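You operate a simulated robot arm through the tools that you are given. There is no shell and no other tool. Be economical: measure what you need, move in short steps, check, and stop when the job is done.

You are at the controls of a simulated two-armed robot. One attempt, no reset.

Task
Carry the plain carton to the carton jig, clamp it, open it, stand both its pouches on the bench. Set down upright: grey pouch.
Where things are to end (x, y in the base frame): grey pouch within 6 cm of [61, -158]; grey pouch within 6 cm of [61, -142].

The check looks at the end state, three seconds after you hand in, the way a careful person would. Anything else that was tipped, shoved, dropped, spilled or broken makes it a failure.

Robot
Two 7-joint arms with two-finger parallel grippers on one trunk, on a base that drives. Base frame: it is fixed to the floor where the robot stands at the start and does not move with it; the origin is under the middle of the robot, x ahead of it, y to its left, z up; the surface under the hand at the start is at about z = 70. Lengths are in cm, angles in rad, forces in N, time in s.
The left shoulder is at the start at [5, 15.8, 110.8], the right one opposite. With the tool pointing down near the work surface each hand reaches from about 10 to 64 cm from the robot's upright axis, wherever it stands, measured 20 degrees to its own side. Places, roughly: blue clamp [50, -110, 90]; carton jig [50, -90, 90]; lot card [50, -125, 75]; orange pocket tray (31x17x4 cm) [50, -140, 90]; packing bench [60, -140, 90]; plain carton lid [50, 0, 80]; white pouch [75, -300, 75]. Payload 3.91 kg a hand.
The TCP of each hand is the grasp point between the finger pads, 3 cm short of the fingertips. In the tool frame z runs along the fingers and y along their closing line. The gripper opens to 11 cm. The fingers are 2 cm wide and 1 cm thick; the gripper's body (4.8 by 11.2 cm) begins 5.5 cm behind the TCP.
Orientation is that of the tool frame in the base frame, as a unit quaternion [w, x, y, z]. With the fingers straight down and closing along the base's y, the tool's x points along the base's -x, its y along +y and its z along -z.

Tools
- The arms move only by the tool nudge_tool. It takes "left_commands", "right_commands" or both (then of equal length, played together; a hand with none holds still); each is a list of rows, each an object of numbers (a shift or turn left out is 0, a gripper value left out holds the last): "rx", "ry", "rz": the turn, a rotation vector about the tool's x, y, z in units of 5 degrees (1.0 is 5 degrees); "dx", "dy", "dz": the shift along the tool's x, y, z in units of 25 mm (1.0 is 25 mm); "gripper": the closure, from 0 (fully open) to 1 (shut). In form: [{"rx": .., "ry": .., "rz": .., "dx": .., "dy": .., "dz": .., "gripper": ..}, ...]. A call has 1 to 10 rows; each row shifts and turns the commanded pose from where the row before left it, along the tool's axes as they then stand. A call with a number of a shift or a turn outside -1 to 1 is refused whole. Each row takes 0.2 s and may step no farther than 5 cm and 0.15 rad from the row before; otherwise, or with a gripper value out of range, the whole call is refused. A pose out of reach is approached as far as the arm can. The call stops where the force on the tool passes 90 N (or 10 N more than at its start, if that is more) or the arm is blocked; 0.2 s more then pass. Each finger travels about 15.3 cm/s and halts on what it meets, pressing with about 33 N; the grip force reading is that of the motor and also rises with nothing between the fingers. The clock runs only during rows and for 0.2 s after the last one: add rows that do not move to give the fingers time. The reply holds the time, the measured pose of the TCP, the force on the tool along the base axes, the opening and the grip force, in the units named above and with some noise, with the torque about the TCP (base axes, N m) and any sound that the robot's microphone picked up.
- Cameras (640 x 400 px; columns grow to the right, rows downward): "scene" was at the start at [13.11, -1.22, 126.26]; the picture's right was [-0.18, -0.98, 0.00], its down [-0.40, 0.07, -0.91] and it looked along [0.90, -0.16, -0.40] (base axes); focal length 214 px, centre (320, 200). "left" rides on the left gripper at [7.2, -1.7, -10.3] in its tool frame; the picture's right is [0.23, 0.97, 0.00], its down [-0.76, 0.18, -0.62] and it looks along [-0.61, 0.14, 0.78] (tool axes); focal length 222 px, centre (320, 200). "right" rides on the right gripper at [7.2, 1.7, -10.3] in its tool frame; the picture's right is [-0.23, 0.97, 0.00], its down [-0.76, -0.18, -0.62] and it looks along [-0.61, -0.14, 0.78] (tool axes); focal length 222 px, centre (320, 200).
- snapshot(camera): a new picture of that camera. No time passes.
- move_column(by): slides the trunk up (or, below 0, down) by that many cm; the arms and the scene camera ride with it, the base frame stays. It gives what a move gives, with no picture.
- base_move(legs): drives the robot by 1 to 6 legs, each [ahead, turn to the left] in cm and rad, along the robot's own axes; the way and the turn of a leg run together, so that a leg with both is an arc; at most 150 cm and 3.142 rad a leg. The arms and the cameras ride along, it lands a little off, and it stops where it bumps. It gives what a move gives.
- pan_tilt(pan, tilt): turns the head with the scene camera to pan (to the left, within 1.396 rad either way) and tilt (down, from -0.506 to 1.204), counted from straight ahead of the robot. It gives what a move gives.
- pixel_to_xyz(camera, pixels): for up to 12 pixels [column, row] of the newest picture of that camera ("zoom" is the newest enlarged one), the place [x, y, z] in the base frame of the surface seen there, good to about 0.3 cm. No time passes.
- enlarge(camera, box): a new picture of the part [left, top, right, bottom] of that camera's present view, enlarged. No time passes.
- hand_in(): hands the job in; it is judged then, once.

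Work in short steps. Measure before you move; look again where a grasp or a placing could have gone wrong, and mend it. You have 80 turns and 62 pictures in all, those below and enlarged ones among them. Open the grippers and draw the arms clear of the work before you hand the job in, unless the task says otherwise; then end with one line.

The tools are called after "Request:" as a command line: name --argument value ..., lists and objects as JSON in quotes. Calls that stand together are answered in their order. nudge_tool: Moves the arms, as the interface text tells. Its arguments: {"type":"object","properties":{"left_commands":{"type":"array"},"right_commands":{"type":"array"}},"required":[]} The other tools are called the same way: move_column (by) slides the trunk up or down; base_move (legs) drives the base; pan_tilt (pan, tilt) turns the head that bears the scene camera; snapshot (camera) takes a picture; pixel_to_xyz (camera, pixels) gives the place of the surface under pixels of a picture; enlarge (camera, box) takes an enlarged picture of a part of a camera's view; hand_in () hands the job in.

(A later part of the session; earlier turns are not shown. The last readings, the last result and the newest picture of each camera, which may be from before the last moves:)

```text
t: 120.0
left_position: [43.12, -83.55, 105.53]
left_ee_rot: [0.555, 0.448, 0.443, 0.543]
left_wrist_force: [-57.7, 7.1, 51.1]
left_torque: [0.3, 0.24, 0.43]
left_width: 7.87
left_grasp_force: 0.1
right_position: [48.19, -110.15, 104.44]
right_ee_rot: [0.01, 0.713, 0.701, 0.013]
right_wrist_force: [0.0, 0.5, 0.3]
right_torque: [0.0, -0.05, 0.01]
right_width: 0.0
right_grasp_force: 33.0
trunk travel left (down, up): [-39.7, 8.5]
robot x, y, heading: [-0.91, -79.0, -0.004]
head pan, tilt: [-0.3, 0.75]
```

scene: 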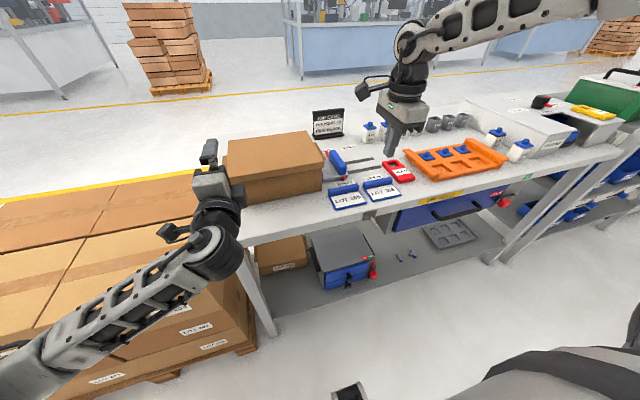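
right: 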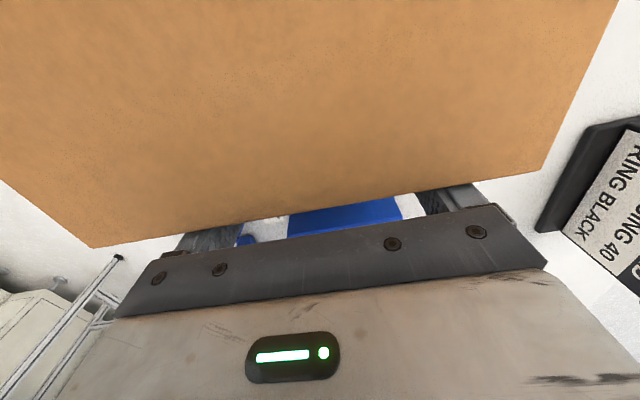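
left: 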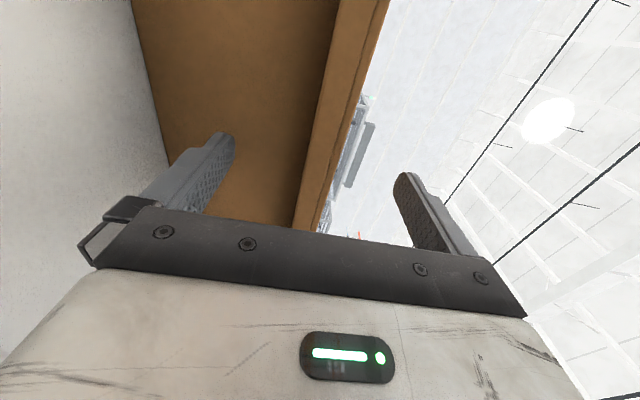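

The left hand got blocked folding back and rose; driving ahead then pressed it onto the carton (57 N). I back off at once by 6 cm and look.

Request:
base_move --legs '[[-6, 0]]'

Request:
snapshot --camera "scene"

```text
t: 121.0
left_position: [38.1, -83.62, 104.86]
left_ee_rot: [0.552, 0.451, 0.446, 0.541]
left_wrist_force: [0.0, -0.3, 0.3]
left_torque: [0.01, 0.03, -0.01]
left_width: 11.03
left_grasp_force: 0.0
right_position: [43.22, -110.12, 103.9]
right_ee_rot: [0.005, 0.712, 0.702, 0.01]
right_wrist_force: [-0.6, 0.6, -0.3]
right_torque: [0.01, -0.02, -0.01]
right_width: 0.0
right_grasp_force: 33.0
trunk travel left (down, up): [-39.7, 8.5]
robot x, y, heading: [-6.87, -79.41, 0.005]
head pan, tilt: [-0.3, 0.75]
```

```text
16 pictures are left
```

scene: 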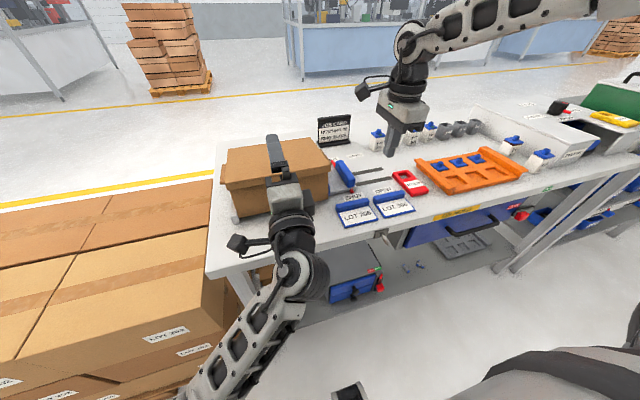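

Carton and clamp stand unmoved. I level the left hand, lower it to the lip height in front of the lid (x 37.5), then go forward to regrip.

Request:
nudge_tool --left_commands '[{"rx": 0.75}, {"rx": 0.75}, {"rx": 0.75}, {"dy": -0.8}, {"dy": -0.8}, {"dy": -0.8}, {"dy": -0.82}, {}]'

```text
t: 122.7
left_position: [40.89, -82.16, 101.15]
left_ee_rot: [0.521, 0.478, 0.452, 0.543]
left_wrist_force: [0.3, -0.4, 0.1]
left_torque: [-0.02, 0.0, -0.01]
left_width: 11.01
left_grasp_force: 0.1
right_position: [43.35, -110.02, 103.87]
right_ee_rot: [0.005, 0.712, 0.702, 0.009]
right_wrist_force: [0.1, 0.8, 0.0]
right_torque: [-0.01, -0.03, 0.01]
right_width: 0.01
right_grasp_force: 32.9
trunk travel left (down, up): [-39.7, 8.5]
robot x, y, heading: [-6.3, -79.06, 0.005]
head pan, tilt: [-0.3, 0.75]
stopped in row 8 (left hand): the arm was blocked; the commanded pose is now the measured one
```

The forearm seems to foul the bench edge when this close, so I raise slightly, back the robot to the earlier working spot (x≈−13), and re-level the hand there.

Request:
nudge_tool --left_commands '[{"dy": 0.6}, {"dy": 0.6}, {}]'

Request:
base_move --legs '[[-7, 0]]'

```text
t: 123.5
left_position: [40.83, -81.35, 103.45]
left_ee_rot: [0.51, 0.484, 0.44, 0.559]
left_wrist_force: [-0.6, -0.5, -0.4]
left_torque: [0.02, 0.0, 0.04]
left_width: 10.99
left_grasp_force: 0.0
right_position: [43.25, -110.13, 103.75]
right_ee_rot: [0.005, 0.713, 0.701, 0.009]
right_wrist_force: [1.3, 1.0, -0.4]
right_torque: [0.01, 0.0, 0.02]
right_width: 0.0
right_grasp_force: 33.0
trunk travel left (down, up): [-39.7, 8.5]
robot x, y, heading: [-6.52, -79.08, 0.004]
head pan, tilt: [-0.3, 0.75]
```

```text
t: 124.5
left_position: [34.02, -81.24, 103.62]
left_ee_rot: [0.51, 0.483, 0.44, 0.559]
left_wrist_force: [-1.1, 0.2, 0.1]
left_torque: [-0.02, -0.03, 0.0]
left_width: 10.99
left_grasp_force: 0.0
right_position: [36.4, -110.07, 103.88]
right_ee_rot: [0.004, 0.712, 0.703, 0.01]
right_wrist_force: [-0.1, 0.6, 0.4]
right_torque: [-0.03, -0.01, -0.03]
right_width: 0.0
right_grasp_force: 32.9
trunk travel left (down, up): [-39.7, 8.5]
robot x, y, heading: [-13.46, -79.07, 0.003]
head pan, tilt: [-0.3, 0.75]
```

I correct the small tilt and lower to (36.5, −84, 96.8) in front of the lip.

Request:
nudge_tool --left_commands '[{"dz": 0.4}, {"dz": 0.4, "rx": 0.84, "rz": -0.5}, {"rx": 0.84, "rz": -0.52}, {"dx": -0.3, "dy": -0.68}, {"dx": -0.3, "dy": -0.68}, {"dx": -0.3, "dy": -0.68}, {"dx": -0.2, "dy": -0.68}, {}]'

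```text
t: 126.5
left_position: [38.36, -80.59, 97.89]
left_ee_rot: [0.48, 0.497, 0.461, 0.556]
left_wrist_force: [0.2, 0.1, 0.1]
left_torque: [-0.02, -0.01, 0.04]
left_width: 10.98
left_grasp_force: 0.1
right_position: [36.43, -110.12, 103.78]
right_ee_rot: [0.006, 0.712, 0.702, 0.01]
right_wrist_force: [-0.3, -0.7, 0.5]
right_torque: [0.0, 0.02, 0.0]
right_width: 0.0
right_grasp_force: 32.7
trunk travel left (down, up): [-39.7, 8.5]
robot x, y, heading: [-13.12, -79.18, 0.002]
head pan, tilt: [-0.3, 0.75]
stopped in row 8 (left hand): the arm was blocked; the commanded pose is now the measured one
```

The pose is close but rolled by ~6°, from folding so near the body. I move forward onto the lip while correcting the roll, where the arm is less folded.

Request:
nudge_tool --left_commands '[{"dz": 0.5}, {"dz": 0.4, "rx": 0.3, "ry": -0.15, "rz": -0.45}, {"dz": 0.2, "rx": 0.3, "ry": -0.15, "rz": -0.45}, {"rx": 0.3, "ry": -0.15, "rz": -0.4, "dy": -0.2}, {"dy": -0.25, "dx": -0.2}, {}]'

```text
t: 127.9
left_position: [41.53, -80.03, 96.66]
left_ee_rot: [0.493, 0.502, 0.494, 0.51]
left_wrist_force: [-0.1, 0.0, 0.3]
left_torque: [0.02, 0.01, 0.03]
left_width: 11.03
left_grasp_force: 0.1
right_position: [36.49, -110.07, 103.76]
right_ee_rot: [0.006, 0.711, 0.703, 0.01]
right_wrist_force: [0.1, 0.6, -0.4]
right_torque: [0.0, -0.02, -0.01]
right_width: 0.01
right_grasp_force: 32.9
trunk travel left (down, up): [-39.7, 8.5]
robot x, y, heading: [-13.45, -79.25, 0.003]
head pan, tilt: [-0.3, 0.75]
```

Well aligned at (41.5, −80, 96.7). I close on the lip and follow the hinge arc (per row 5° and 1.8 cm) for 30° first.

Request:
nudge_tool --left_commands '[{"gripper": 1}, {}, {}, {}, {"rx": 1, "dy": 0.72}, {"rx": 1, "dy": 0.72}, {"rx": 1, "dy": 0.72}, {"rx": 1, "dy": 0.72}, {"rx": 1, "dy": 0.72}, {"rx": 1, "dy": 0.72}]'

```text
t: 130.1
left_position: [43.68, -80.77, 106.96]
left_ee_rot: [0.35, 0.614, 0.613, 0.352]
left_wrist_force: [0.6, 0.6, -0.1]
left_torque: [0.02, 0.01, -0.01]
left_width: 0.02
left_grasp_force: 32.6
right_position: [36.55, -110.08, 103.8]
right_ee_rot: [0.005, 0.712, 0.702, 0.01]
right_wrist_force: [0.5, 0.0, -0.6]
right_torque: [-0.01, 0.01, -0.01]
right_width: 0.02
right_grasp_force: 32.7
trunk travel left (down, up): [-39.7, 8.5]
robot x, y, heading: [-13.81, -79.23, 0.004]
head pan, tilt: [-0.3, 0.75]
```

The lip slipped out. A closed fist from beneath is surer: tip under the lip, lift, then advance forward under the lid and push it over. I retreat, level the hand at x≈39.5 and lower it below lip height.

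Request:
nudge_tool --left_commands '[{"dz": -1}, {"rx": -1}, {"rx": -1}, {"rx": -1}, {"rx": -1}, {"rx": -1}, {"rx": -1}, {"dz": -0.7}, {}]'

Request:
nudge_tool --left_commands '[{"dy": -0.92}, {"dy": -0.92}, {"dy": -0.92}, {"dy": -0.92}, {"dy": -0.92}, {"dy": -0.92}, {}]'

```text
t: 132.1
left_position: [39.33, -80.9, 108.61]
left_ee_rot: [0.501, 0.5, 0.501, 0.498]
left_wrist_force: [-0.4, 0.4, 0.3]
left_torque: [-0.01, -0.01, -0.01]
left_width: 0.01
left_grasp_force: 33.7
right_position: [36.59, -110.16, 103.63]
right_ee_rot: [0.005, 0.712, 0.702, 0.01]
right_wrist_force: [-0.1, -0.1, -0.3]
right_torque: [0.02, 0.03, 0.03]
right_width: 0.0
right_grasp_force: 32.4
trunk travel left (down, up): [-39.7, 8.5]
robot x, y, heading: [-13.4, -79.14, 0.002]
head pan, tilt: [-0.3, 0.75]
```

```text
t: 133.7
left_position: [39.25, -80.96, 94.8]
left_ee_rot: [0.502, 0.499, 0.501, 0.498]
left_wrist_force: [0.0, 0.5, -0.8]
left_torque: [0.02, -0.01, -0.01]
left_width: 0.03
left_grasp_force: 33.0
right_position: [36.42, -110.11, 103.81]
right_ee_rot: [0.004, 0.712, 0.702, 0.01]
right_wrist_force: [0.4, 0.1, -0.2]
right_torque: [-0.01, 0.01, 0.01]
right_width: 0.0
right_grasp_force: 32.9
trunk travel left (down, up): [-39.7, 8.5]
robot x, y, heading: [-13.17, -78.84, -0.001]
head pan, tilt: [-0.3, 0.75]
```

Well levelled. I lower 0.6 more, go under the lip to x≈42.1 and lift 7 cm.

Request:
nudge_tool --left_commands '[{"dy": -0.25}, {"dz": 0.57}, {"dz": 0.57}, {"dy": 0.6}, {"dy": 0.6}, {"dy": 0.6, "dz": 0.1}, {"dy": 0.6, "dz": 0.15}, {"dy": 0.6, "dz": 0.2}, {}]'

Request:
enlarge --camera "scene" --box '[180, 80, 380, 220]'

```text
t: 135.7
left_position: [43.72, -80.31, 101.71]
left_ee_rot: [0.496, 0.5, 0.498, 0.506]
left_wrist_force: [0.5, -0.9, -1.1]
left_torque: [0.0, 0.0, 0.02]
left_width: 0.0
left_grasp_force: 33.6
right_position: [36.5, -110.04, 103.77]
right_ee_rot: [0.005, 0.712, 0.702, 0.01]
right_wrist_force: [0.9, 0.5, 0.0]
right_torque: [0.0, -0.02, 0.01]
right_width: 0.02
right_grasp_force: 33.1
trunk travel left (down, up): [-39.7, 8.5]
robot x, y, heading: [-13.4, -79.1, 0.003]
head pan, tilt: [-0.3, 0.75]
```

```text
2.86 times, centred on (280, 150) of scene
```

zoom: 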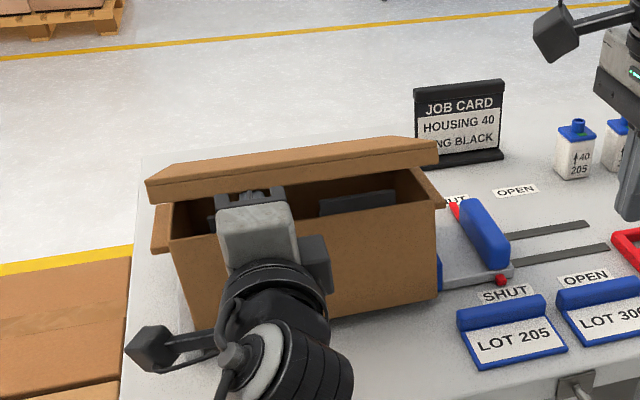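

The lid rises and the fist is beneath it; pouches are visible inside. I continue forward and up along the arc to about 85°.

Request:
nudge_tool --left_commands '[{"dz": 0.46, "dy": 0.76}, {"dz": 0.46, "dy": 0.76}, {"dz": 0.8, "dy": 0.4}, {"dz": 0.8, "dy": 0.4}, {"dz": 0.8, "dy": 0.2}, {"dz": 0.8, "dy": 0.2}, {"dz": 0.8, "dy": 0.1}, {"dz": 0.8, "dy": 0.1}, {}]'

Request:
enlarge --camera "scene" --box '[180, 60, 400, 220]'

```text
t: 137.7
left_position: [57.76, -80.84, 108.75]
left_ee_rot: [0.502, 0.499, 0.502, 0.497]
left_wrist_force: [0.2, 0.7, 0.3]
left_torque: [0.01, 0.0, 0.03]
left_width: 0.0
left_grasp_force: 33.4
right_position: [36.52, -110.11, 103.71]
right_ee_rot: [0.005, 0.712, 0.702, 0.01]
right_wrist_force: [0.0, 0.4, 0.9]
right_torque: [0.0, -0.02, -0.01]
right_width: 0.01
right_grasp_force: 33.2
trunk travel left (down, up): [-39.7, 8.5]
robot x, y, heading: [-13.52, -78.95, 0.006]
head pan, tilt: [-0.3, 0.75]
```

```text
2.50 times, centred on (290, 140) of scene
```

zoom: 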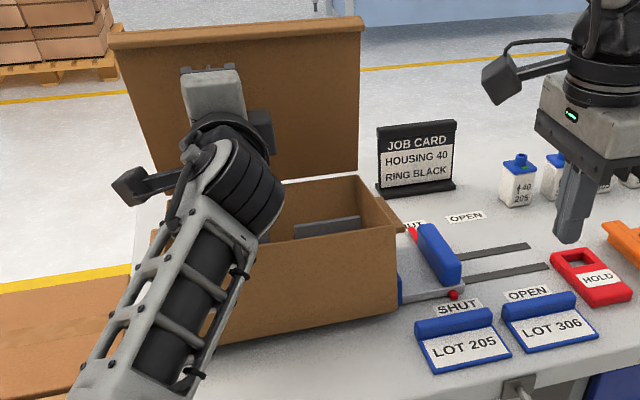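

The lid stands near vertical. I push it ~6 cm further past vertical, then draw the fist back a little to see if it stays.

Request:
nudge_tool --left_commands '[{"dz": 0.8}, {"dz": 0.8}, {"dz": 0.8}, {}, {}, {"dz": -0.8}, {"dz": -0.8}, {"dz": -0.8}, {"dz": -0.8}, {}]'

Request:
snapshot --camera "scene"

```text
t: 139.9
left_position: [55.4, -81.32, 109.14]
left_ee_rot: [0.501, 0.5, 0.501, 0.498]
left_wrist_force: [0.9, -0.6, 0.4]
left_torque: [-0.04, -0.01, 0.03]
left_width: 0.0
left_grasp_force: 32.6
right_position: [36.4, -110.13, 103.68]
right_ee_rot: [0.006, 0.712, 0.702, 0.01]
right_wrist_force: [-0.8, 0.8, 0.7]
right_torque: [-0.02, -0.01, -0.01]
right_width: 0.0
right_grasp_force: 33.3
trunk travel left (down, up): [-39.7, 8.5]
robot x, y, heading: [-13.32, -78.71, 0.002]
head pan, tilt: [-0.3, 0.75]
```

```text
13 pictures are left
```

scene: 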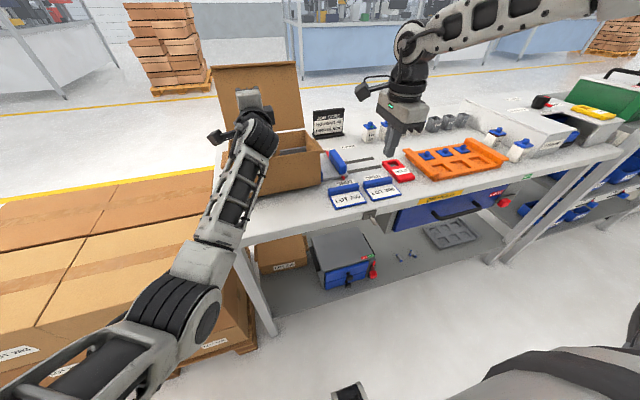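

The lid stays open by itself. I withdraw the left hand straight back clear of the carton, then look inside.

Request:
nudge_tool --left_commands '[{"dz": -1}, {"dz": -1}, {"dz": -1}, {"dz": -1}, {"dz": -1}, {"dz": -0.8}, {}]'

Request:
nudge_tool --left_commands '[{"rx": 1}, {"rx": 1}, {"rx": 1}, {"rx": 1, "dx": 1}, {"rx": 1, "dx": 1}, {"rx": 1, "dx": 1}, {"rx": 1, "dx": 1}, {"rx": 1, "dx": 1}, {"rx": 1, "dx": 1}]'

Request:
enlarge --camera "scene" --box '[210, 60, 340, 200]'

```text
t: 141.5
left_position: [41.25, -81.14, 109.04]
left_ee_rot: [0.501, 0.5, 0.501, 0.498]
left_wrist_force: [-0.4, -0.1, -0.2]
left_torque: [-0.01, -0.01, -0.01]
left_width: 0.02
left_grasp_force: 33.0
right_position: [36.4, -110.14, 103.74]
right_ee_rot: [0.005, 0.712, 0.702, 0.01]
right_wrist_force: [0.1, 1.3, -0.4]
right_torque: [-0.01, 0.03, 0.0]
right_width: 0.0
right_grasp_force: 33.3
trunk travel left (down, up): [-39.7, 8.5]
robot x, y, heading: [-13.71, -79.45, -0.0]
head pan, tilt: [-0.3, 0.75]
```

```text
t: 143.5
left_position: [41.28, -66.1, 108.87]
left_ee_rot: [0.272, 0.653, 0.654, 0.268]
left_wrist_force: [0.0, -0.4, -0.3]
left_torque: [0.03, 0.03, -0.01]
left_width: 0.0
left_grasp_force: 32.9
right_position: [36.43, -110.14, 103.83]
right_ee_rot: [0.005, 0.712, 0.702, 0.01]
right_wrist_force: [-0.4, -0.1, -0.4]
right_torque: [0.0, -0.02, -0.03]
right_width: 0.03
right_grasp_force: 32.9
trunk travel left (down, up): [-39.7, 8.5]
robot x, y, heading: [-13.47, -78.81, 0.006]
head pan, tilt: [-0.3, 0.75]
```

```text
2.86 times, centred on (275, 130) of scene
```

zoom: 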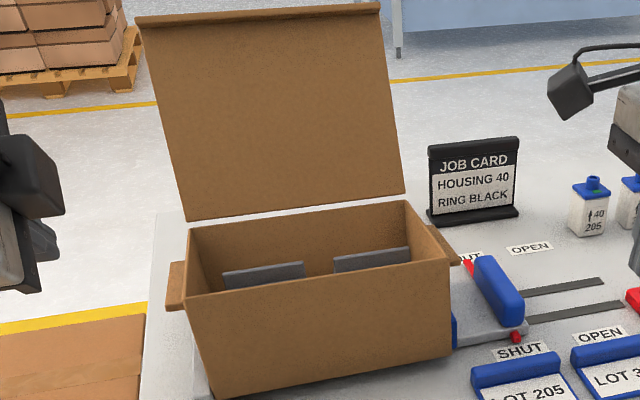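

Two thin grey pouches stand inside, each broad along y and thin along x, so closing along x suits. I measure their tops.

Request:
pixel_to_xyz --camera "zoom" --pixels '[[226, 280], [262, 273], [302, 267], [335, 265], [370, 258], [408, 250], [262, 268], [370, 252], [265, 282], [262, 264], [250, 250], [320, 262]]'

Request:
pixel_to_xyz --camera "scene" --pixels '[[386, 130], [400, 128], [413, 126], [432, 123], [447, 122], [461, 119], [437, 145], [480, 135], [470, 128], [497, 140], [455, 150], [500, 150]]'

```text
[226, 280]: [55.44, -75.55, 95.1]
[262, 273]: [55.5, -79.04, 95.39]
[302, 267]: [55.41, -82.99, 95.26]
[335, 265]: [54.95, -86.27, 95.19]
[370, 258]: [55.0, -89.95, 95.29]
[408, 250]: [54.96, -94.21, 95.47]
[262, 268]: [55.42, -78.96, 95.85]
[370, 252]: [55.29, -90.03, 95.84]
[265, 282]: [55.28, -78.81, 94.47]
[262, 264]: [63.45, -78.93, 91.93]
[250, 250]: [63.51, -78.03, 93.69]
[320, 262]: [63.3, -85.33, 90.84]
```

```text
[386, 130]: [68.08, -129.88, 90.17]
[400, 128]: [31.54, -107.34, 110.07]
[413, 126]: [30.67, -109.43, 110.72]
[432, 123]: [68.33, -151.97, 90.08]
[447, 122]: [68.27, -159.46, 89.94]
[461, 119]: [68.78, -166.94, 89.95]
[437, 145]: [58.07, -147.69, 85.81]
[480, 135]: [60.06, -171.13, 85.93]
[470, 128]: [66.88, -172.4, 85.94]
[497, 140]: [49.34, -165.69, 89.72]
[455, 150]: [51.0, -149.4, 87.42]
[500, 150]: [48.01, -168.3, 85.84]
```

Pouch tops: left at (55.5, −79), right at (55.2, −90), top z 95.9. I'll use the left hand (closing along x). I finish pointing it down, open it, and draw the right hand back and up out of the way.

Request:
nudge_tool --left_commands '[{"rx": 1}, {"rx": 1}, {"rx": 1}, {"rx": 1}, {"rx": 1}, {"rx": 1}, {"rx": 1}, {"rx": 1}, {"rx": 1, "gripper": 0.5}, {"dz": -0.8}]' --right_commands '[{"dy": -0.8, "dz": -0.6}, {"dy": -0.8, "dz": -0.6}, {"dy": -0.8, "dz": -0.6}, {"dy": -0.8, "dz": -0.6}, {"dy": -0.8, "dz": -0.6}, {"dy": -0.8, "dz": -0.6}, {}, {}, {}, {}]'

Request:
base_move --legs '[[-12, 0], [0, -1.571], [19, 0], [0, 1.571]]'

```text
t: 145.7
left_position: [46.29, -65.9, 108.66]
left_ee_rot: [0.002, 0.709, 0.705, -0.003]
left_wrist_force: [-0.3, 0.2, -0.2]
left_torque: [-0.01, -0.02, 0.01]
left_width: 5.51
left_grasp_force: 0.1
left hand out of reach, approached as far as the arm can: row 3, 4, 5, 6, 7
right_position: [24.49, -110.15, 112.63]
right_ee_rot: [0.006, 0.712, 0.702, 0.009]
right_wrist_force: [-0.4, 0.3, -0.1]
right_torque: [-0.01, 0.01, 0.04]
right_width: 0.0
right_grasp_force: 33.0
trunk travel left (down, up): [-39.7, 8.5]
robot x, y, heading: [-13.35, -79.08, 0.004]
head pan, tilt: [-0.3, 0.75]
```

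```text
t: 155.7
left_position: [34.63, -86.24, 108.57]
left_ee_rot: [0.002, 0.718, 0.696, -0.004]
left_wrist_force: [0.3, 0.4, -0.3]
left_torque: [-0.02, -0.03, 0.0]
left_width: 5.51
left_grasp_force: 0.1
right_position: [11.57, -129.72, 112.65]
right_ee_rot: [0.006, 0.722, 0.692, 0.011]
right_wrist_force: [0.3, -0.1, 0.0]
right_torque: [-0.01, 0.01, -0.01]
right_width: 0.02
right_grasp_force: 33.1
trunk travel left (down, up): [-39.7, 8.5]
robot x, y, heading: [-25.21, -97.6, -0.025]
head pan, tilt: [-0.3, 0.75]
```

Left hand must be pulled back before driving in, to clear the standing lid. I retract it 12 cm, then drive ahead 26 cm.

Request:
nudge_tool --left_commands '[{"dy": -0.96}, {"dy": -0.96}, {"dy": -0.96}, {"dy": -0.96}, {"dy": -0.96}, {}]'

Request:
base_move --legs '[[26, 0.025]]'

Request:
snapshot --camera "left"

```text
t: 157.1
left_position: [34.27, -85.98, 108.9]
left_ee_rot: [0.001, 0.717, 0.697, -0.002]
left_wrist_force: [0.5, 0.1, 0.5]
left_torque: [0.01, -0.02, -0.02]
left_width: 5.48
left_grasp_force: 0.0
left hand out of reach, approached as far as the arm can: row 1, 2, 3, 4, 5
right_position: [11.47, -129.84, 112.72]
right_ee_rot: [0.005, 0.722, 0.692, 0.01]
right_wrist_force: [-0.3, -0.5, 0.7]
right_torque: [0.02, -0.01, -0.02]
right_width: 0.01
right_grasp_force: 33.3
trunk travel left (down, up): [-39.7, 8.5]
robot x, y, heading: [-25.55, -97.39, -0.032]
head pan, tilt: [-0.3, 0.75]
```

```text
t: 158.9
left_position: [60.05, -84.82, 108.93]
left_ee_rot: [0.001, 0.709, 0.705, -0.003]
left_wrist_force: [0.1, 0.0, -0.4]
left_torque: [0.01, 0.03, -0.03]
left_width: 5.49
left_grasp_force: 0.1
right_position: [38.14, -129.14, 112.62]
right_ee_rot: [0.005, 0.714, 0.701, 0.011]
right_wrist_force: [-0.4, 0.1, 1.0]
right_torque: [0.01, -0.01, 0.01]
right_width: 0.01
right_grasp_force: 33.1
trunk travel left (down, up): [-39.7, 8.5]
robot x, y, heading: [0.45, -98.25, -0.001]
head pan, tilt: [-0.3, 0.75]
```

```text
11 pictures are left
```

left: 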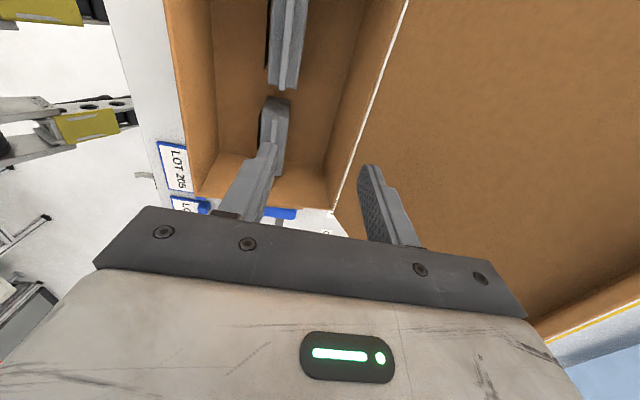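

No contact happened, but the hand sits close to the lid. I move it −4.5 cm in x to check it can, and toward the right pouch at y −90.

Request:
nudge_tool --left_commands '[{"dy": -0.6}, {"dy": -0.6}, {"dy": -0.6}, {"dx": -0.7}, {"dx": -0.7}, {"dx": -0.6}, {}]'

```text
t: 160.6
left_position: [59.97, -89.93, 109.01]
left_ee_rot: [0.002, 0.708, 0.706, -0.003]
left_wrist_force: [-0.7, 0.3, -0.6]
left_torque: [0.0, -0.02, 0.0]
left_width: 5.53
left_grasp_force: 0.1
left hand out of reach, approached as far as the arm can: row 1, 2, 3
right_position: [38.11, -129.18, 112.7]
right_ee_rot: [0.005, 0.713, 0.701, 0.01]
right_wrist_force: [0.0, -0.2, 0.1]
right_torque: [0.01, -0.03, 0.01]
right_width: 0.0
right_grasp_force: 32.9
trunk travel left (down, up): [-39.7, 8.5]
robot x, y, heading: [0.04, -98.13, -0.001]
head pan, tilt: [-0.3, 0.75]
```

In this arm posture the hand holds at x_rel≈60, which is usable: I simply back the base 4.4 cm so that the hand is at x≈55.5, then look from the left camera.

Request:
base_move --legs '[[-4.4, 0]]'

Request:
nudge_tool --left_commands '[{"dz": 0.6}, {"dz": 0.6}, {"dz": 0.6}, {}]'

Request:
snapshot --camera "left"

```text
t: 161.4
left_position: [55.49, -89.87, 109.06]
left_ee_rot: [0.002, 0.71, 0.704, -0.003]
left_wrist_force: [-1.0, -0.3, 0.1]
left_torque: [-0.03, 0.0, 0.0]
left_width: 5.54
left_grasp_force: 0.1
right_position: [33.81, -129.3, 112.85]
right_ee_rot: [0.005, 0.714, 0.7, 0.01]
right_wrist_force: [-0.4, 0.2, 0.2]
right_torque: [-0.02, -0.01, 0.0]
right_width: 0.0
right_grasp_force: 33.1
trunk travel left (down, up): [-39.7, 8.5]
robot x, y, heading: [-3.83, -97.76, 0.0]
head pan, tilt: [-0.3, 0.75]
```

```text
t: 162.4
left_position: [55.48, -89.9, 104.44]
left_ee_rot: [0.002, 0.71, 0.704, -0.003]
left_wrist_force: [0.1, -0.6, 0.6]
left_torque: [0.03, 0.0, 0.01]
left_width: 5.53
left_grasp_force: 0.2
right_position: [33.74, -129.22, 112.65]
right_ee_rot: [0.006, 0.714, 0.7, 0.01]
right_wrist_force: [0.0, 0.5, 0.3]
right_torque: [0.03, 0.0, 0.01]
right_width: 0.0
right_grasp_force: 32.9
trunk travel left (down, up): [-39.7, 8.5]
robot x, y, heading: [-3.97, -98.13, -0.003]
head pan, tilt: [-0.3, 0.75]
```

```text
10 pictures are left
```

left: 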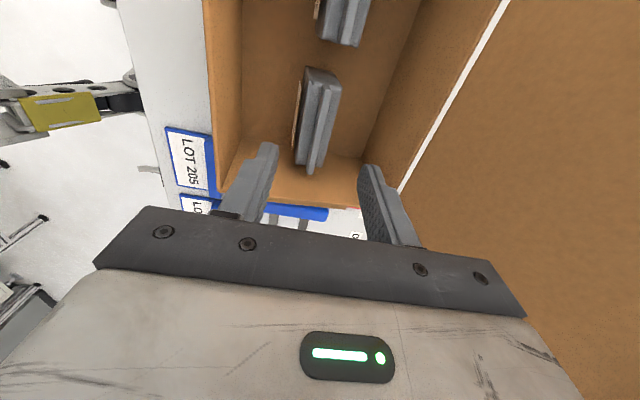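

The pouch shows at (318,120), between the finger lines. I measure its faces, ridge and ends.

Request:
pixel_to_xyz --camera "left" --pixels '[[308, 72], [322, 72], [336, 80], [312, 110], [322, 115], [330, 120], [302, 158], [312, 165], [322, 165], [298, 130], [330, 10], [355, 20]]'

Request:
enlarge --camera "left" --box '[250, 0, 410, 200]'

```text
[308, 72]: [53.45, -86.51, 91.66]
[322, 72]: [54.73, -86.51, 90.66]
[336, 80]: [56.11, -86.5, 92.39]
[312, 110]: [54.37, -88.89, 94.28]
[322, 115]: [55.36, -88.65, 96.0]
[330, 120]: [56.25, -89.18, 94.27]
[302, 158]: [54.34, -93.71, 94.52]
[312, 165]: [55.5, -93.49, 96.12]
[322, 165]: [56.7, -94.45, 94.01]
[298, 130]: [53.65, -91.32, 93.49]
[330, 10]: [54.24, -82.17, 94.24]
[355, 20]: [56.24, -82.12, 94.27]
```

```text
2.00 times, centred on (330, 100) of left
```

zoom: 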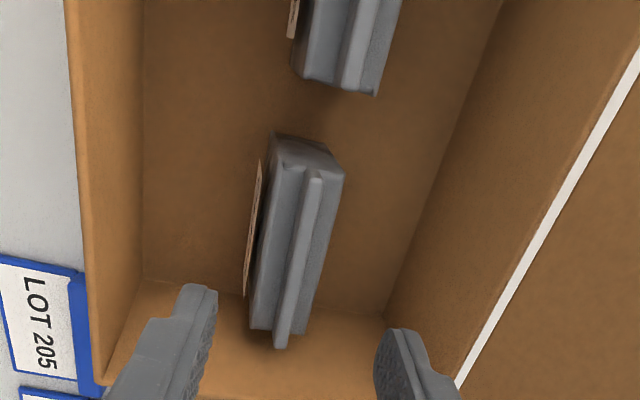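

The pouch body is x 53.6–57, y −86.5…−94.2, its shoulder at z 94.2 with a thin fin up to 96. I open slightly more, descend to z≈92 around it.

Request:
nudge_tool --left_commands '[{"gripper": 0.4, "dx": -0.16, "dy": -0.08}, {"dz": 0.83}, {"dz": 0.83}, {"dz": 0.83}, {"dz": 0.83}, {"dz": 0.83}, {"dz": 0.83}, {}]'

```text
t: 164.2
left_position: [55.57, -90.41, 92.06]
left_ee_rot: [0.002, 0.71, 0.704, -0.003]
left_wrist_force: [-0.3, 0.0, 0.1]
left_torque: [-0.02, 0.02, -0.01]
left_width: 6.59
left_grasp_force: 0.0
right_position: [33.79, -129.23, 112.68]
right_ee_rot: [0.005, 0.713, 0.701, 0.01]
right_wrist_force: [-0.1, -0.2, 0.4]
right_torque: [-0.01, 0.01, -0.01]
right_width: 0.01
right_grasp_force: 33.0
trunk travel left (down, up): [-39.7, 8.5]
robot x, y, heading: [-3.68, -98.1, -0.003]
head pan, tilt: [-0.3, 0.75]
```

Down without contact. I close gently to about 2.9 cm and see what the fingers meet.

Request:
nudge_tool --left_commands '[{"gripper": 0.74}, {}, {}, {}]'

```text
t: 165.2
left_position: [55.73, -90.47, 92.32]
left_ee_rot: [0.003, 0.709, 0.705, 0.0]
left_wrist_force: [3.6, 0.1, 15.5]
left_torque: [0.07, 0.1, 0.01]
left_width: 3.35
left_grasp_force: 33.0
right_position: [33.76, -129.19, 112.66]
right_ee_rot: [0.005, 0.714, 0.7, 0.01]
right_wrist_force: [0.1, 0.8, 0.2]
right_torque: [-0.01, 0.01, 0.01]
right_width: 0.0
right_grasp_force: 33.4
trunk travel left (down, up): [-39.7, 8.5]
robot x, y, heading: [-3.95, -97.93, -0.001]
head pan, tilt: [-0.3, 0.75]
```

The pouch is gripped (3.35 cm wide). I lift it 16 cm out of the carton.

Request:
nudge_tool --left_commands '[{"dz": -0.8}, {"dz": -0.8}, {"dz": -0.8}, {"dz": -0.8}, {"dz": -0.8}, {"dz": -0.8}, {"dz": -0.8}, {"dz": -0.8}, {}]'

Request:
base_move --legs '[[-22, 0], [0, -1.571], [67.5, 0], [0, 1.571]]'

Request:
snapshot --camera "scene"

```text
t: 167.2
left_position: [55.41, -90.44, 108.08]
left_ee_rot: [0.002, 0.709, 0.705, -0.003]
left_wrist_force: [-0.1, 0.2, -1.5]
left_torque: [-0.03, -0.05, 0.03]
left_width: 3.38
left_grasp_force: 33.1
right_position: [33.77, -129.21, 112.64]
right_ee_rot: [0.005, 0.714, 0.7, 0.01]
right_wrist_force: [0.7, 0.2, 0.4]
right_torque: [0.01, 0.03, 0.02]
right_width: 0.0
right_grasp_force: 32.6
trunk travel left (down, up): [-39.7, 8.5]
robot x, y, heading: [-3.87, -98.05, -0.002]
head pan, tilt: [-0.3, 0.75]
```

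```text
t: 180.0
left_position: [31.67, -155.45, 108.2]
left_ee_rot: [0.003, 0.698, 0.717, -0.002]
left_wrist_force: [0.2, -0.1, -0.2]
left_torque: [-0.02, -0.03, 0.0]
left_width: 3.34
left_grasp_force: 33.9
right_position: [11.36, -194.99, 112.61]
right_ee_rot: [0.005, 0.702, 0.712, 0.01]
right_wrist_force: [-0.3, -0.2, -0.7]
right_torque: [0.03, -0.01, -0.02]
right_width: 0.0
right_grasp_force: 32.7
trunk travel left (down, up): [-39.7, 8.5]
robot x, y, heading: [-27.3, -165.36, 0.034]
head pan, tilt: [-0.3, 0.75]
```

```text
8 pictures are left
```

scene: 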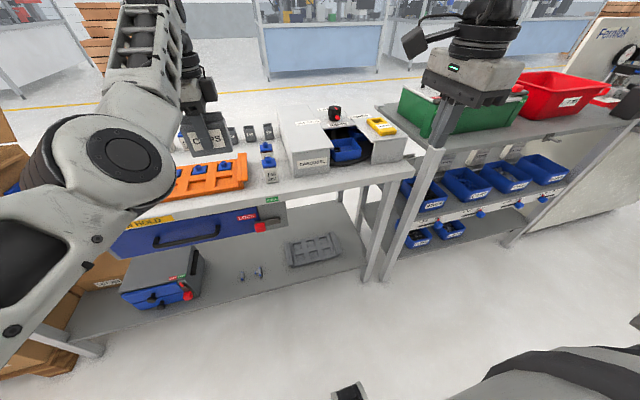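

The pouch is held at (208,138). Before going ahead I check the rack with the green bin on the right-hand side against the right hand's path, and the placing spot.

Request:
pixel_to_xyz --camera "scene" --pixels '[[405, 95], [400, 120], [435, 135], [330, 130], [300, 165], [250, 130], [267, 128], [267, 148], [270, 175], [235, 150], [215, 155], [400, 155]]'

Request:
enlarge --camera "scene" --box '[160, 80, 300, 200]'

```text
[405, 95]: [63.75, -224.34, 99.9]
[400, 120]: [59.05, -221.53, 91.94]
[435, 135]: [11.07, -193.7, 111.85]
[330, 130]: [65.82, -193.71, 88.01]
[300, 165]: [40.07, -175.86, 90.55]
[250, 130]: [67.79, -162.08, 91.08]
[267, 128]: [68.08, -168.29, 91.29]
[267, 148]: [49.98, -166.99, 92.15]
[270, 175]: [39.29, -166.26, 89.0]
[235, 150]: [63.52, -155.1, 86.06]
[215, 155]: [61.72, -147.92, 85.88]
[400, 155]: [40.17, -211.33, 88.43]
```

```text
3.33 times, centred on (230, 140) of scene
```

zoom: 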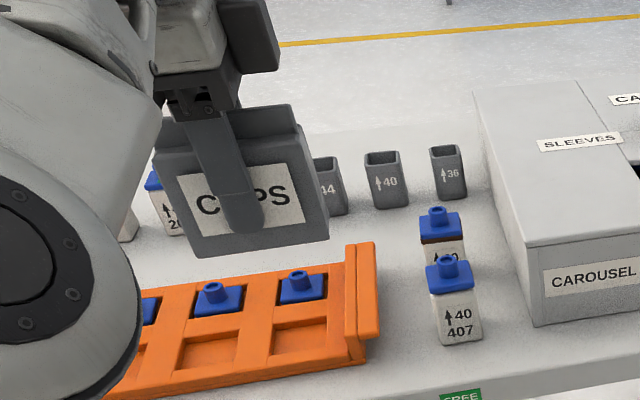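

The spot at (61,−158) is free between tray and cups (x≈68), and paths are clear at this height. I drive ahead 29.2 cm while straightening.

Request:
base_move --legs '[[29.2, -0.034]]'

```text
t: 182.0
left_position: [61.04, -157.39, 108.04]
left_ee_rot: [0.003, 0.712, 0.703, -0.003]
left_wrist_force: [0.7, 0.6, -0.5]
left_torque: [0.02, 0.0, 0.01]
left_width: 3.34
left_grasp_force: 33.4
right_position: [39.18, -196.2, 112.75]
right_ee_rot: [0.005, 0.716, 0.698, 0.01]
right_wrist_force: [0.1, -0.1, 0.1]
right_torque: [0.04, 0.01, -0.01]
right_width: 0.0
right_grasp_force: 32.7
trunk travel left (down, up): [-39.7, 8.5]
robot x, y, heading: [1.58, -164.77, -0.005]
head pan, tilt: [-0.3, 0.75]
```

At (61.0, −157.4). I lower to z≈93 first.

Request:
nudge_tool --left_commands '[{"dz": 0.75, "dx": -0.2}, {"dz": 0.75}, {"dz": 0.75}, {"dz": 0.75}, {"dz": 0.75}, {"dz": 0.75}, {"dz": 0.75}, {"dz": 0.75}, {}]'

Request:
nudge_tool --left_commands '[{"dz": 0.12}, {"dz": 0.12}, {"dz": 0.08}, {}]'

Request:
enlarge --camera "scene" --box '[160, 80, 300, 200]'

```text
t: 184.0
left_position: [61.14, -158.04, 93.14]
left_ee_rot: [0.003, 0.711, 0.703, -0.002]
left_wrist_force: [0.1, 0.3, -0.1]
left_torque: [-0.02, 0.04, -0.01]
left_width: 3.34
left_grasp_force: 32.8
right_position: [39.05, -196.17, 112.73]
right_ee_rot: [0.004, 0.716, 0.699, 0.01]
right_wrist_force: [-0.2, -0.2, 0.6]
right_torque: [-0.01, 0.0, 0.01]
right_width: 0.0
right_grasp_force: 33.0
trunk travel left (down, up): [-39.7, 8.5]
robot x, y, heading: [1.89, -164.62, -0.006]
head pan, tilt: [-0.3, 0.75]
```

```text
t: 185.0
left_position: [60.94, -158.05, 92.17]
left_ee_rot: [0.002, 0.711, 0.703, -0.002]
left_wrist_force: [-0.2, -0.3, -0.6]
left_torque: [-0.01, -0.03, -0.03]
left_width: 3.31
left_grasp_force: 33.2
right_position: [39.03, -196.21, 112.66]
right_ee_rot: [0.005, 0.716, 0.698, 0.01]
right_wrist_force: [-0.4, 0.6, 0.3]
right_torque: [-0.01, -0.04, 0.01]
right_width: 0.02
right_grasp_force: 33.0
trunk travel left (down, up): [-39.7, 8.5]
robot x, y, heading: [1.65, -164.95, -0.006]
head pan, tilt: [-0.3, 0.75]
```

```text
3.33 times, centred on (230, 140) of scene
```

zoom: 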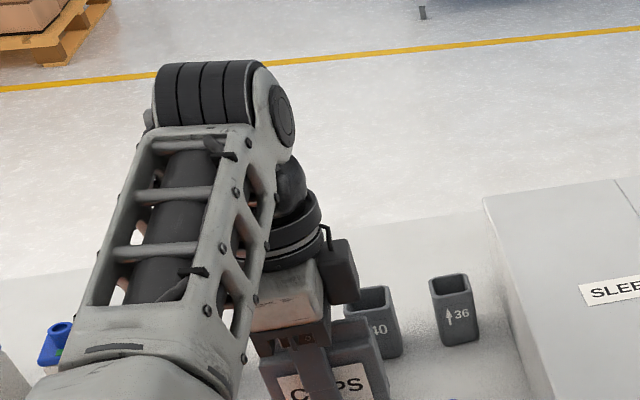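

No contact yet at z 92.17. I lower in ~1.5 mm steps until a contact force shows.

Request:
nudge_tool --left_commands '[{"dz": 0.06}, {"dz": 0.06}, {}]'

```text
t: 185.8
left_position: [60.82, -157.99, 92.18]
left_ee_rot: [0.002, 0.711, 0.703, -0.003]
left_wrist_force: [0.1, -0.1, -0.1]
left_torque: [0.0, 0.0, 0.01]
left_width: 3.31
left_grasp_force: 33.3
right_position: [39.05, -196.16, 112.73]
right_ee_rot: [0.005, 0.715, 0.699, 0.011]
right_wrist_force: [-0.3, -0.1, 0.0]
right_torque: [-0.01, 0.01, 0.02]
right_width: 0.01
right_grasp_force: 33.0
trunk travel left (down, up): [-39.7, 8.5]
robot x, y, heading: [1.67, -164.58, -0.002]
head pan, tilt: [-0.3, 0.75]
```

Request:
nudge_tool --left_commands '[{"dz": 0.08}, {"dz": 0.08}, {}, {}]'

```text
t: 186.8
left_position: [60.97, -157.92, 91.56]
left_ee_rot: [0.003, 0.712, 0.702, -0.002]
left_wrist_force: [-0.2, -0.3, -0.6]
left_torque: [0.0, 0.02, -0.02]
left_width: 3.33
left_grasp_force: 32.7
right_position: [39.14, -196.08, 112.66]
right_ee_rot: [0.005, 0.716, 0.698, 0.009]
right_wrist_force: [-1.3, -0.5, 0.4]
right_torque: [0.0, 0.0, -0.01]
right_width: 0.01
right_grasp_force: 32.8
trunk travel left (down, up): [-39.7, 8.5]
robot x, y, heading: [1.69, -164.77, -0.003]
head pan, tilt: [-0.3, 0.75]
```

Still free. I keep lowering in small steps.

Request:
nudge_tool --left_commands '[{"dz": 0.08}, {"dz": 0.08}, {}]'

Request:
nudge_tool --left_commands '[{"dz": 0.06}, {"dz": 0.06}, {}]'

```text
t: 187.6
left_position: [60.89, -158.03, 91.11]
left_ee_rot: [0.003, 0.712, 0.703, -0.003]
left_wrist_force: [-1.2, 0.9, -0.3]
left_torque: [-0.02, 0.01, -0.03]
left_width: 3.32
left_grasp_force: 32.8
right_position: [39.07, -196.19, 112.7]
right_ee_rot: [0.005, 0.716, 0.698, 0.01]
right_wrist_force: [-1.1, 0.0, 0.3]
right_torque: [-0.03, -0.03, 0.01]
right_width: 0.0
right_grasp_force: 33.1
trunk travel left (down, up): [-39.7, 8.5]
robot x, y, heading: [1.57, -164.76, -0.01]
head pan, tilt: [-0.3, 0.75]
```

```text
t: 188.4
left_position: [60.97, -157.94, 90.88]
left_ee_rot: [0.003, 0.711, 0.703, -0.002]
left_wrist_force: [0.7, 0.1, 0.6]
left_torque: [0.12, 0.0, -0.02]
left_width: 3.31
left_grasp_force: 32.6
right_position: [39.03, -196.15, 112.69]
right_ee_rot: [0.006, 0.716, 0.698, 0.01]
right_wrist_force: [0.0, 0.1, 0.6]
right_torque: [0.01, 0.04, -0.01]
right_width: 0.0
right_grasp_force: 33.1
trunk travel left (down, up): [-39.7, 8.5]
robot x, y, heading: [1.44, -164.77, -0.007]
head pan, tilt: [-0.3, 0.75]
```

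A faint contact sign (torque 0.12). One more 2 mm step.

Request:
nudge_tool --left_commands '[{"dz": 0.05}, {"dz": 0.04}, {}]'

```text
t: 189.2
left_position: [60.93, -157.92, 90.98]
left_ee_rot: [0.004, 0.712, 0.703, 0.0]
left_wrist_force: [0.5, 0.8, 16.5]
left_torque: [0.44, 0.21, 0.0]
left_width: 3.35
left_grasp_force: 33.2
right_position: [38.97, -196.14, 112.73]
right_ee_rot: [0.005, 0.716, 0.698, 0.01]
right_wrist_force: [-0.2, -0.2, -0.5]
right_torque: [0.01, 0.01, 0.01]
right_width: 0.0
right_grasp_force: 32.9
trunk travel left (down, up): [-39.7, 8.5]
robot x, y, heading: [1.85, -164.88, -0.009]
head pan, tilt: [-0.3, 0.75]
```

The pouch stands on the bench (16 N). I open just a little (to ~4.6 cm), wait, and rise straight up 16 cm.

Request:
nudge_tool --left_commands '[{"gripper": 0.58}, {}, {"dz": -0.6}, {"dz": -0.8}, {"dz": -0.8}, {"dz": -0.8}, {"dz": -0.8}, {"dz": -0.9}, {"dz": -0.9}, {"dz": -0.9}]'

Request:
base_move --legs '[[-29, 0], [0, 1.571], [66.5, 0], [0, -1.571]]'

Request:
snapshot --camera "scene"

```text
t: 191.4
left_position: [60.97, -157.79, 107.07]
left_ee_rot: [0.001, 0.71, 0.704, -0.003]
left_wrist_force: [0.8, 0.7, -1.0]
left_torque: [0.04, -0.03, -0.03]
left_width: 4.62
left_grasp_force: 0.2
right_position: [38.93, -196.16, 112.64]
right_ee_rot: [0.005, 0.715, 0.699, 0.01]
right_wrist_force: [0.6, -0.8, -0.3]
right_torque: [0.01, 0.03, 0.01]
right_width: 0.02
right_grasp_force: 33.2
trunk travel left (down, up): [-39.7, 8.5]
robot x, y, heading: [1.65, -164.48, -0.009]
head pan, tilt: [-0.3, 0.75]
```

```text
t: 204.3
left_position: [32.28, -91.4, 107.09]
left_ee_rot: [0.002, 0.709, 0.705, -0.002]
left_wrist_force: [0.3, 0.2, 0.1]
left_torque: [0.01, 0.02, 0.03]
left_width: 4.63
left_grasp_force: 0.1
right_position: [10.49, -129.73, 112.67]
right_ee_rot: [0.006, 0.713, 0.701, 0.01]
right_wrist_force: [-1.0, 0.2, -0.7]
right_torque: [-0.02, 0.04, -0.01]
right_width: 0.0
right_grasp_force: 33.1
trunk travel left (down, up): [-39.7, 8.5]
robot x, y, heading: [-27.22, -98.36, 0.001]
head pan, tilt: [-0.3, 0.75]
```

```text
5 pictures are left
5 turns are left
```

scene: 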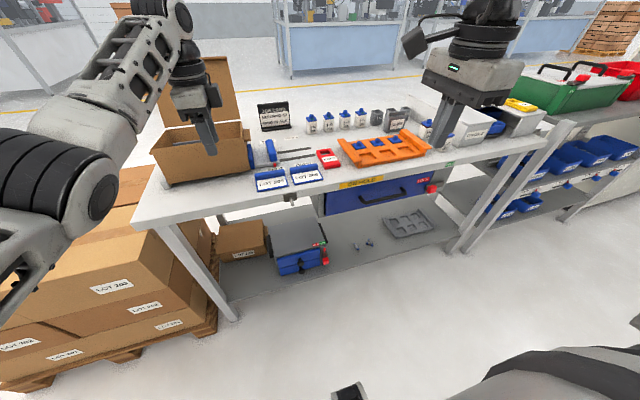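

Only five turns remain, so I batch. The first pouch stands at (395,125). I shift the base 12.2 cm left and drive in to bring the left hand over the second pouch (55.4, −79.2).

Request:
base_move --legs '[[0, 1.571], [12.2, 0], [0, -1.571], [23.1, 0]]'

Request:
nudge_tool --left_commands '[{"gripper": 0.4}, {"dz": 0.5}, {"dz": 0.5}, {}]'

Request:
snapshot --camera "left"

Request:
pixel_to_xyz --camera "left" --pixels '[[300, 100], [310, 100], [320, 100], [330, 100], [340, 100], [300, 130], [310, 130], [320, 130], [330, 130], [310, 160], [320, 160], [320, 80]]'

```text
t: 214.6
left_position: [55.29, -73.58, 107.0]
left_ee_rot: [0.002, 0.685, 0.729, -0.001]
left_wrist_force: [0.1, 0.3, 0.2]
left_torque: [-0.02, 0.06, -0.02]
left_width: 4.57
left_grasp_force: 0.0
right_position: [36.48, -113.32, 112.63]
right_ee_rot: [0.005, 0.688, 0.725, 0.01]
right_wrist_force: [0.2, -0.5, 0.3]
right_torque: [-0.01, -0.02, 0.05]
right_width: 0.01
right_grasp_force: 33.0
trunk travel left (down, up): [-39.7, 8.5]
robot x, y, heading: [-3.02, -84.58, 0.067]
head pan, tilt: [-0.3, 0.75]
```

```text
t: 215.6
left_position: [55.25, -73.48, 104.5]
left_ee_rot: [0.002, 0.685, 0.729, -0.001]
left_wrist_force: [-0.7, -0.1, -0.3]
left_torque: [0.02, -0.02, 0.01]
left_width: 6.58
left_grasp_force: 0.1
right_position: [36.24, -113.27, 112.67]
right_ee_rot: [0.004, 0.69, 0.724, 0.01]
right_wrist_force: [-0.6, 0.2, 0.2]
right_torque: [0.0, -0.02, 0.01]
right_width: 0.0
right_grasp_force: 33.2
trunk travel left (down, up): [-39.7, 8.5]
robot x, y, heading: [-3.52, -84.71, 0.068]
head pan, tilt: [-0.3, 0.75]
```

```text
4 pictures are left
```

left: 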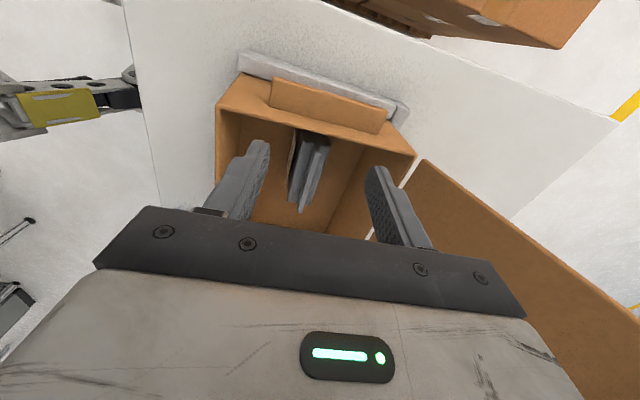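

```text
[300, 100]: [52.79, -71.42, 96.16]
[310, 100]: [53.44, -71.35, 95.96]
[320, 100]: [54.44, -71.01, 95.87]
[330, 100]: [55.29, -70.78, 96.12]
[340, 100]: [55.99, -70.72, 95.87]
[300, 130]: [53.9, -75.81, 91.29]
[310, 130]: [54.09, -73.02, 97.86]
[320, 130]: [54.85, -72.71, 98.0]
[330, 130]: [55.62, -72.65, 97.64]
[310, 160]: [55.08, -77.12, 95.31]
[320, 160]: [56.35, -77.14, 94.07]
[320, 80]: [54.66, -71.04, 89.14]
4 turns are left
```

The hand is at (55.3, −73.5) with 3.6° yaw error; the pouch's fin is at x≈55.2, y centre −79.2. I correct yaw, shift, descend to z 92, grip, and lift, all in sequence with force stops.

Request:
nudge_tool --left_commands '[{"rz": 0.71}, {"dx": -0.76}, {"dx": -0.76}, {"dx": -0.76}, {"dy": 0.04}, {}]'

Request:
nudge_tool --left_commands '[{"dz": 0.826}, {"dz": 0.826}, {"dz": 0.826}, {"dz": 0.826}, {"dz": 0.826}, {"dz": 0.826}, {}]'

Request:
nudge_tool --left_commands '[{"gripper": 0.74}, {}, {}, {}]'

Request:
nudge_tool --left_commands '[{"dz": -0.8}, {"dz": -0.8}, {"dz": -0.8}, {"dz": -0.8}, {"dz": -0.8}, {"dz": -0.8}, {"dz": -0.8}, {"dz": -0.8}, {}]'

Request:
snapshot --camera "scene"

```text
t: 217.0
left_position: [55.39, -79.28, 104.6]
left_ee_rot: [0.001, 0.707, 0.707, -0.001]
left_wrist_force: [0.0, -0.4, 0.3]
left_torque: [-0.02, -0.03, 0.0]
left_width: 6.62
left_grasp_force: 0.0
right_position: [36.19, -113.38, 112.67]
right_ee_rot: [0.005, 0.689, 0.725, 0.01]
right_wrist_force: [0.1, 0.1, 0.9]
right_torque: [0.03, -0.01, 0.03]
right_width: 0.0
right_grasp_force: 33.3
trunk travel left (down, up): [-39.7, 8.5]
robot x, y, heading: [-3.68, -85.01, 0.064]
head pan, tilt: [-0.3, 0.75]
```

```text
t: 218.6
left_position: [55.44, -79.28, 92.05]
left_ee_rot: [0.003, 0.707, 0.707, -0.003]
left_wrist_force: [0.4, 0.1, -0.2]
left_torque: [0.01, 0.05, -0.01]
left_width: 6.61
left_grasp_force: 0.1
right_position: [36.35, -113.19, 112.69]
right_ee_rot: [0.005, 0.689, 0.724, 0.01]
right_wrist_force: [0.5, 0.5, 0.5]
right_torque: [-0.02, -0.01, 0.03]
right_width: 0.0
right_grasp_force: 32.8
trunk travel left (down, up): [-39.7, 8.5]
robot x, y, heading: [-3.24, -84.52, 0.066]
head pan, tilt: [-0.3, 0.75]
```

```text
t: 219.6
left_position: [55.42, -79.33, 92.3]
left_ee_rot: [0.005, 0.707, 0.707, 0.0]
left_wrist_force: [3.5, -0.6, 15.6]
left_torque: [-0.01, 0.09, 0.0]
left_width: 3.35
left_grasp_force: 32.9
right_position: [36.23, -113.36, 112.8]
right_ee_rot: [0.005, 0.689, 0.725, 0.01]
right_wrist_force: [-0.8, 0.7, 0.0]
right_torque: [-0.05, 0.0, 0.0]
right_width: 0.01
right_grasp_force: 33.1
trunk travel left (down, up): [-39.7, 8.5]
robot x, y, heading: [-3.27, -84.69, 0.064]
head pan, tilt: [-0.3, 0.75]
```

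```text
t: 221.6
left_position: [55.19, -79.03, 108.03]
left_ee_rot: [0.002, 0.707, 0.707, -0.002]
left_wrist_force: [0.0, 0.1, -1.2]
left_torque: [0.01, -0.01, 0.0]
left_width: 3.36
left_grasp_force: 32.7
left hand out of reach, approached as far as the arm can: row 8
right_position: [36.34, -113.24, 112.7]
right_ee_rot: [0.005, 0.689, 0.725, 0.01]
right_wrist_force: [1.1, -0.9, -0.2]
right_torque: [-0.03, -0.02, -0.01]
right_width: 0.0
right_grasp_force: 33.2
trunk travel left (down, up): [-39.7, 8.5]
robot x, y, heading: [-3.38, -84.56, 0.064]
head pan, tilt: [-0.3, 0.75]
```

```text
3 pictures are left
3 turns are left
```

scene: 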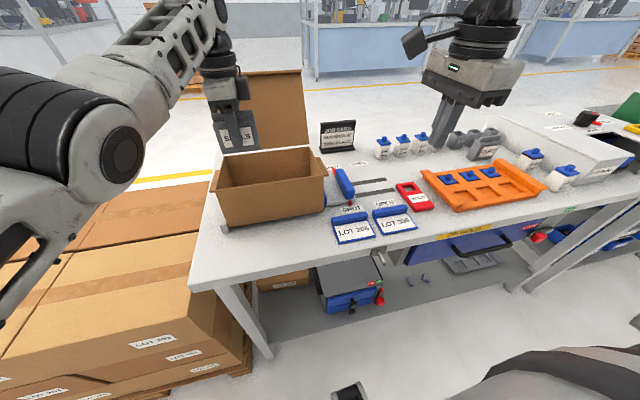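

The second pouch is held (3.36 cm) and out of the carton. I drive back, along the bench and in, to bring it over (61.3, −142).

Request:
base_move --legs '[[-24, 0], [0, -1.635], [57.7, 0], [0, 1.571], [29.9, 0]]'

Request:
snapshot --camera "scene"

Request:
pixel_to_xyz --camera "scene" --pixels '[[265, 120], [275, 110], [285, 120], [270, 130], [240, 130], [225, 140], [250, 140], [230, 150]]'

```text
t: 235.8
left_position: [61.63, -143.5, 108.04]
left_ee_rot: [0.002, 0.73, 0.683, -0.002]
left_wrist_force: [0.6, 0.0, -0.6]
left_torque: [0.01, -0.03, -0.02]
left_width: 3.32
left_grasp_force: 33.2
right_position: [40.56, -176.33, 112.62]
right_ee_rot: [0.005, 0.713, 0.701, 0.01]
right_wrist_force: [0.4, -0.3, -0.3]
right_torque: [0.02, 0.0, -0.06]
right_width: 0.0
right_grasp_force: 32.5
trunk travel left (down, up): [-39.7, 8.5]
robot x, y, heading: [2.98, -145.4, 0.001]
head pan, tilt: [-0.3, 0.75]
```

```text
2 pictures are left
```

scene: 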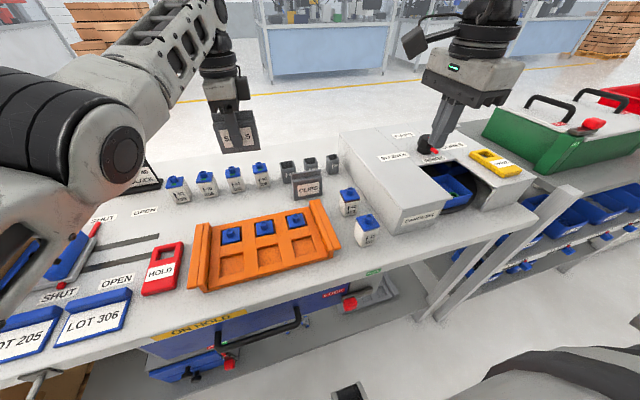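

```text
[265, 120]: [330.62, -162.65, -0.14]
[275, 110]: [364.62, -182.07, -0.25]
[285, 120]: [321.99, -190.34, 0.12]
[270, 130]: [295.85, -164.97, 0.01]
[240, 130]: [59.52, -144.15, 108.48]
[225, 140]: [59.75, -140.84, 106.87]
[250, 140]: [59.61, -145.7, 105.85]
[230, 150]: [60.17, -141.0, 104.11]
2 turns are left
```

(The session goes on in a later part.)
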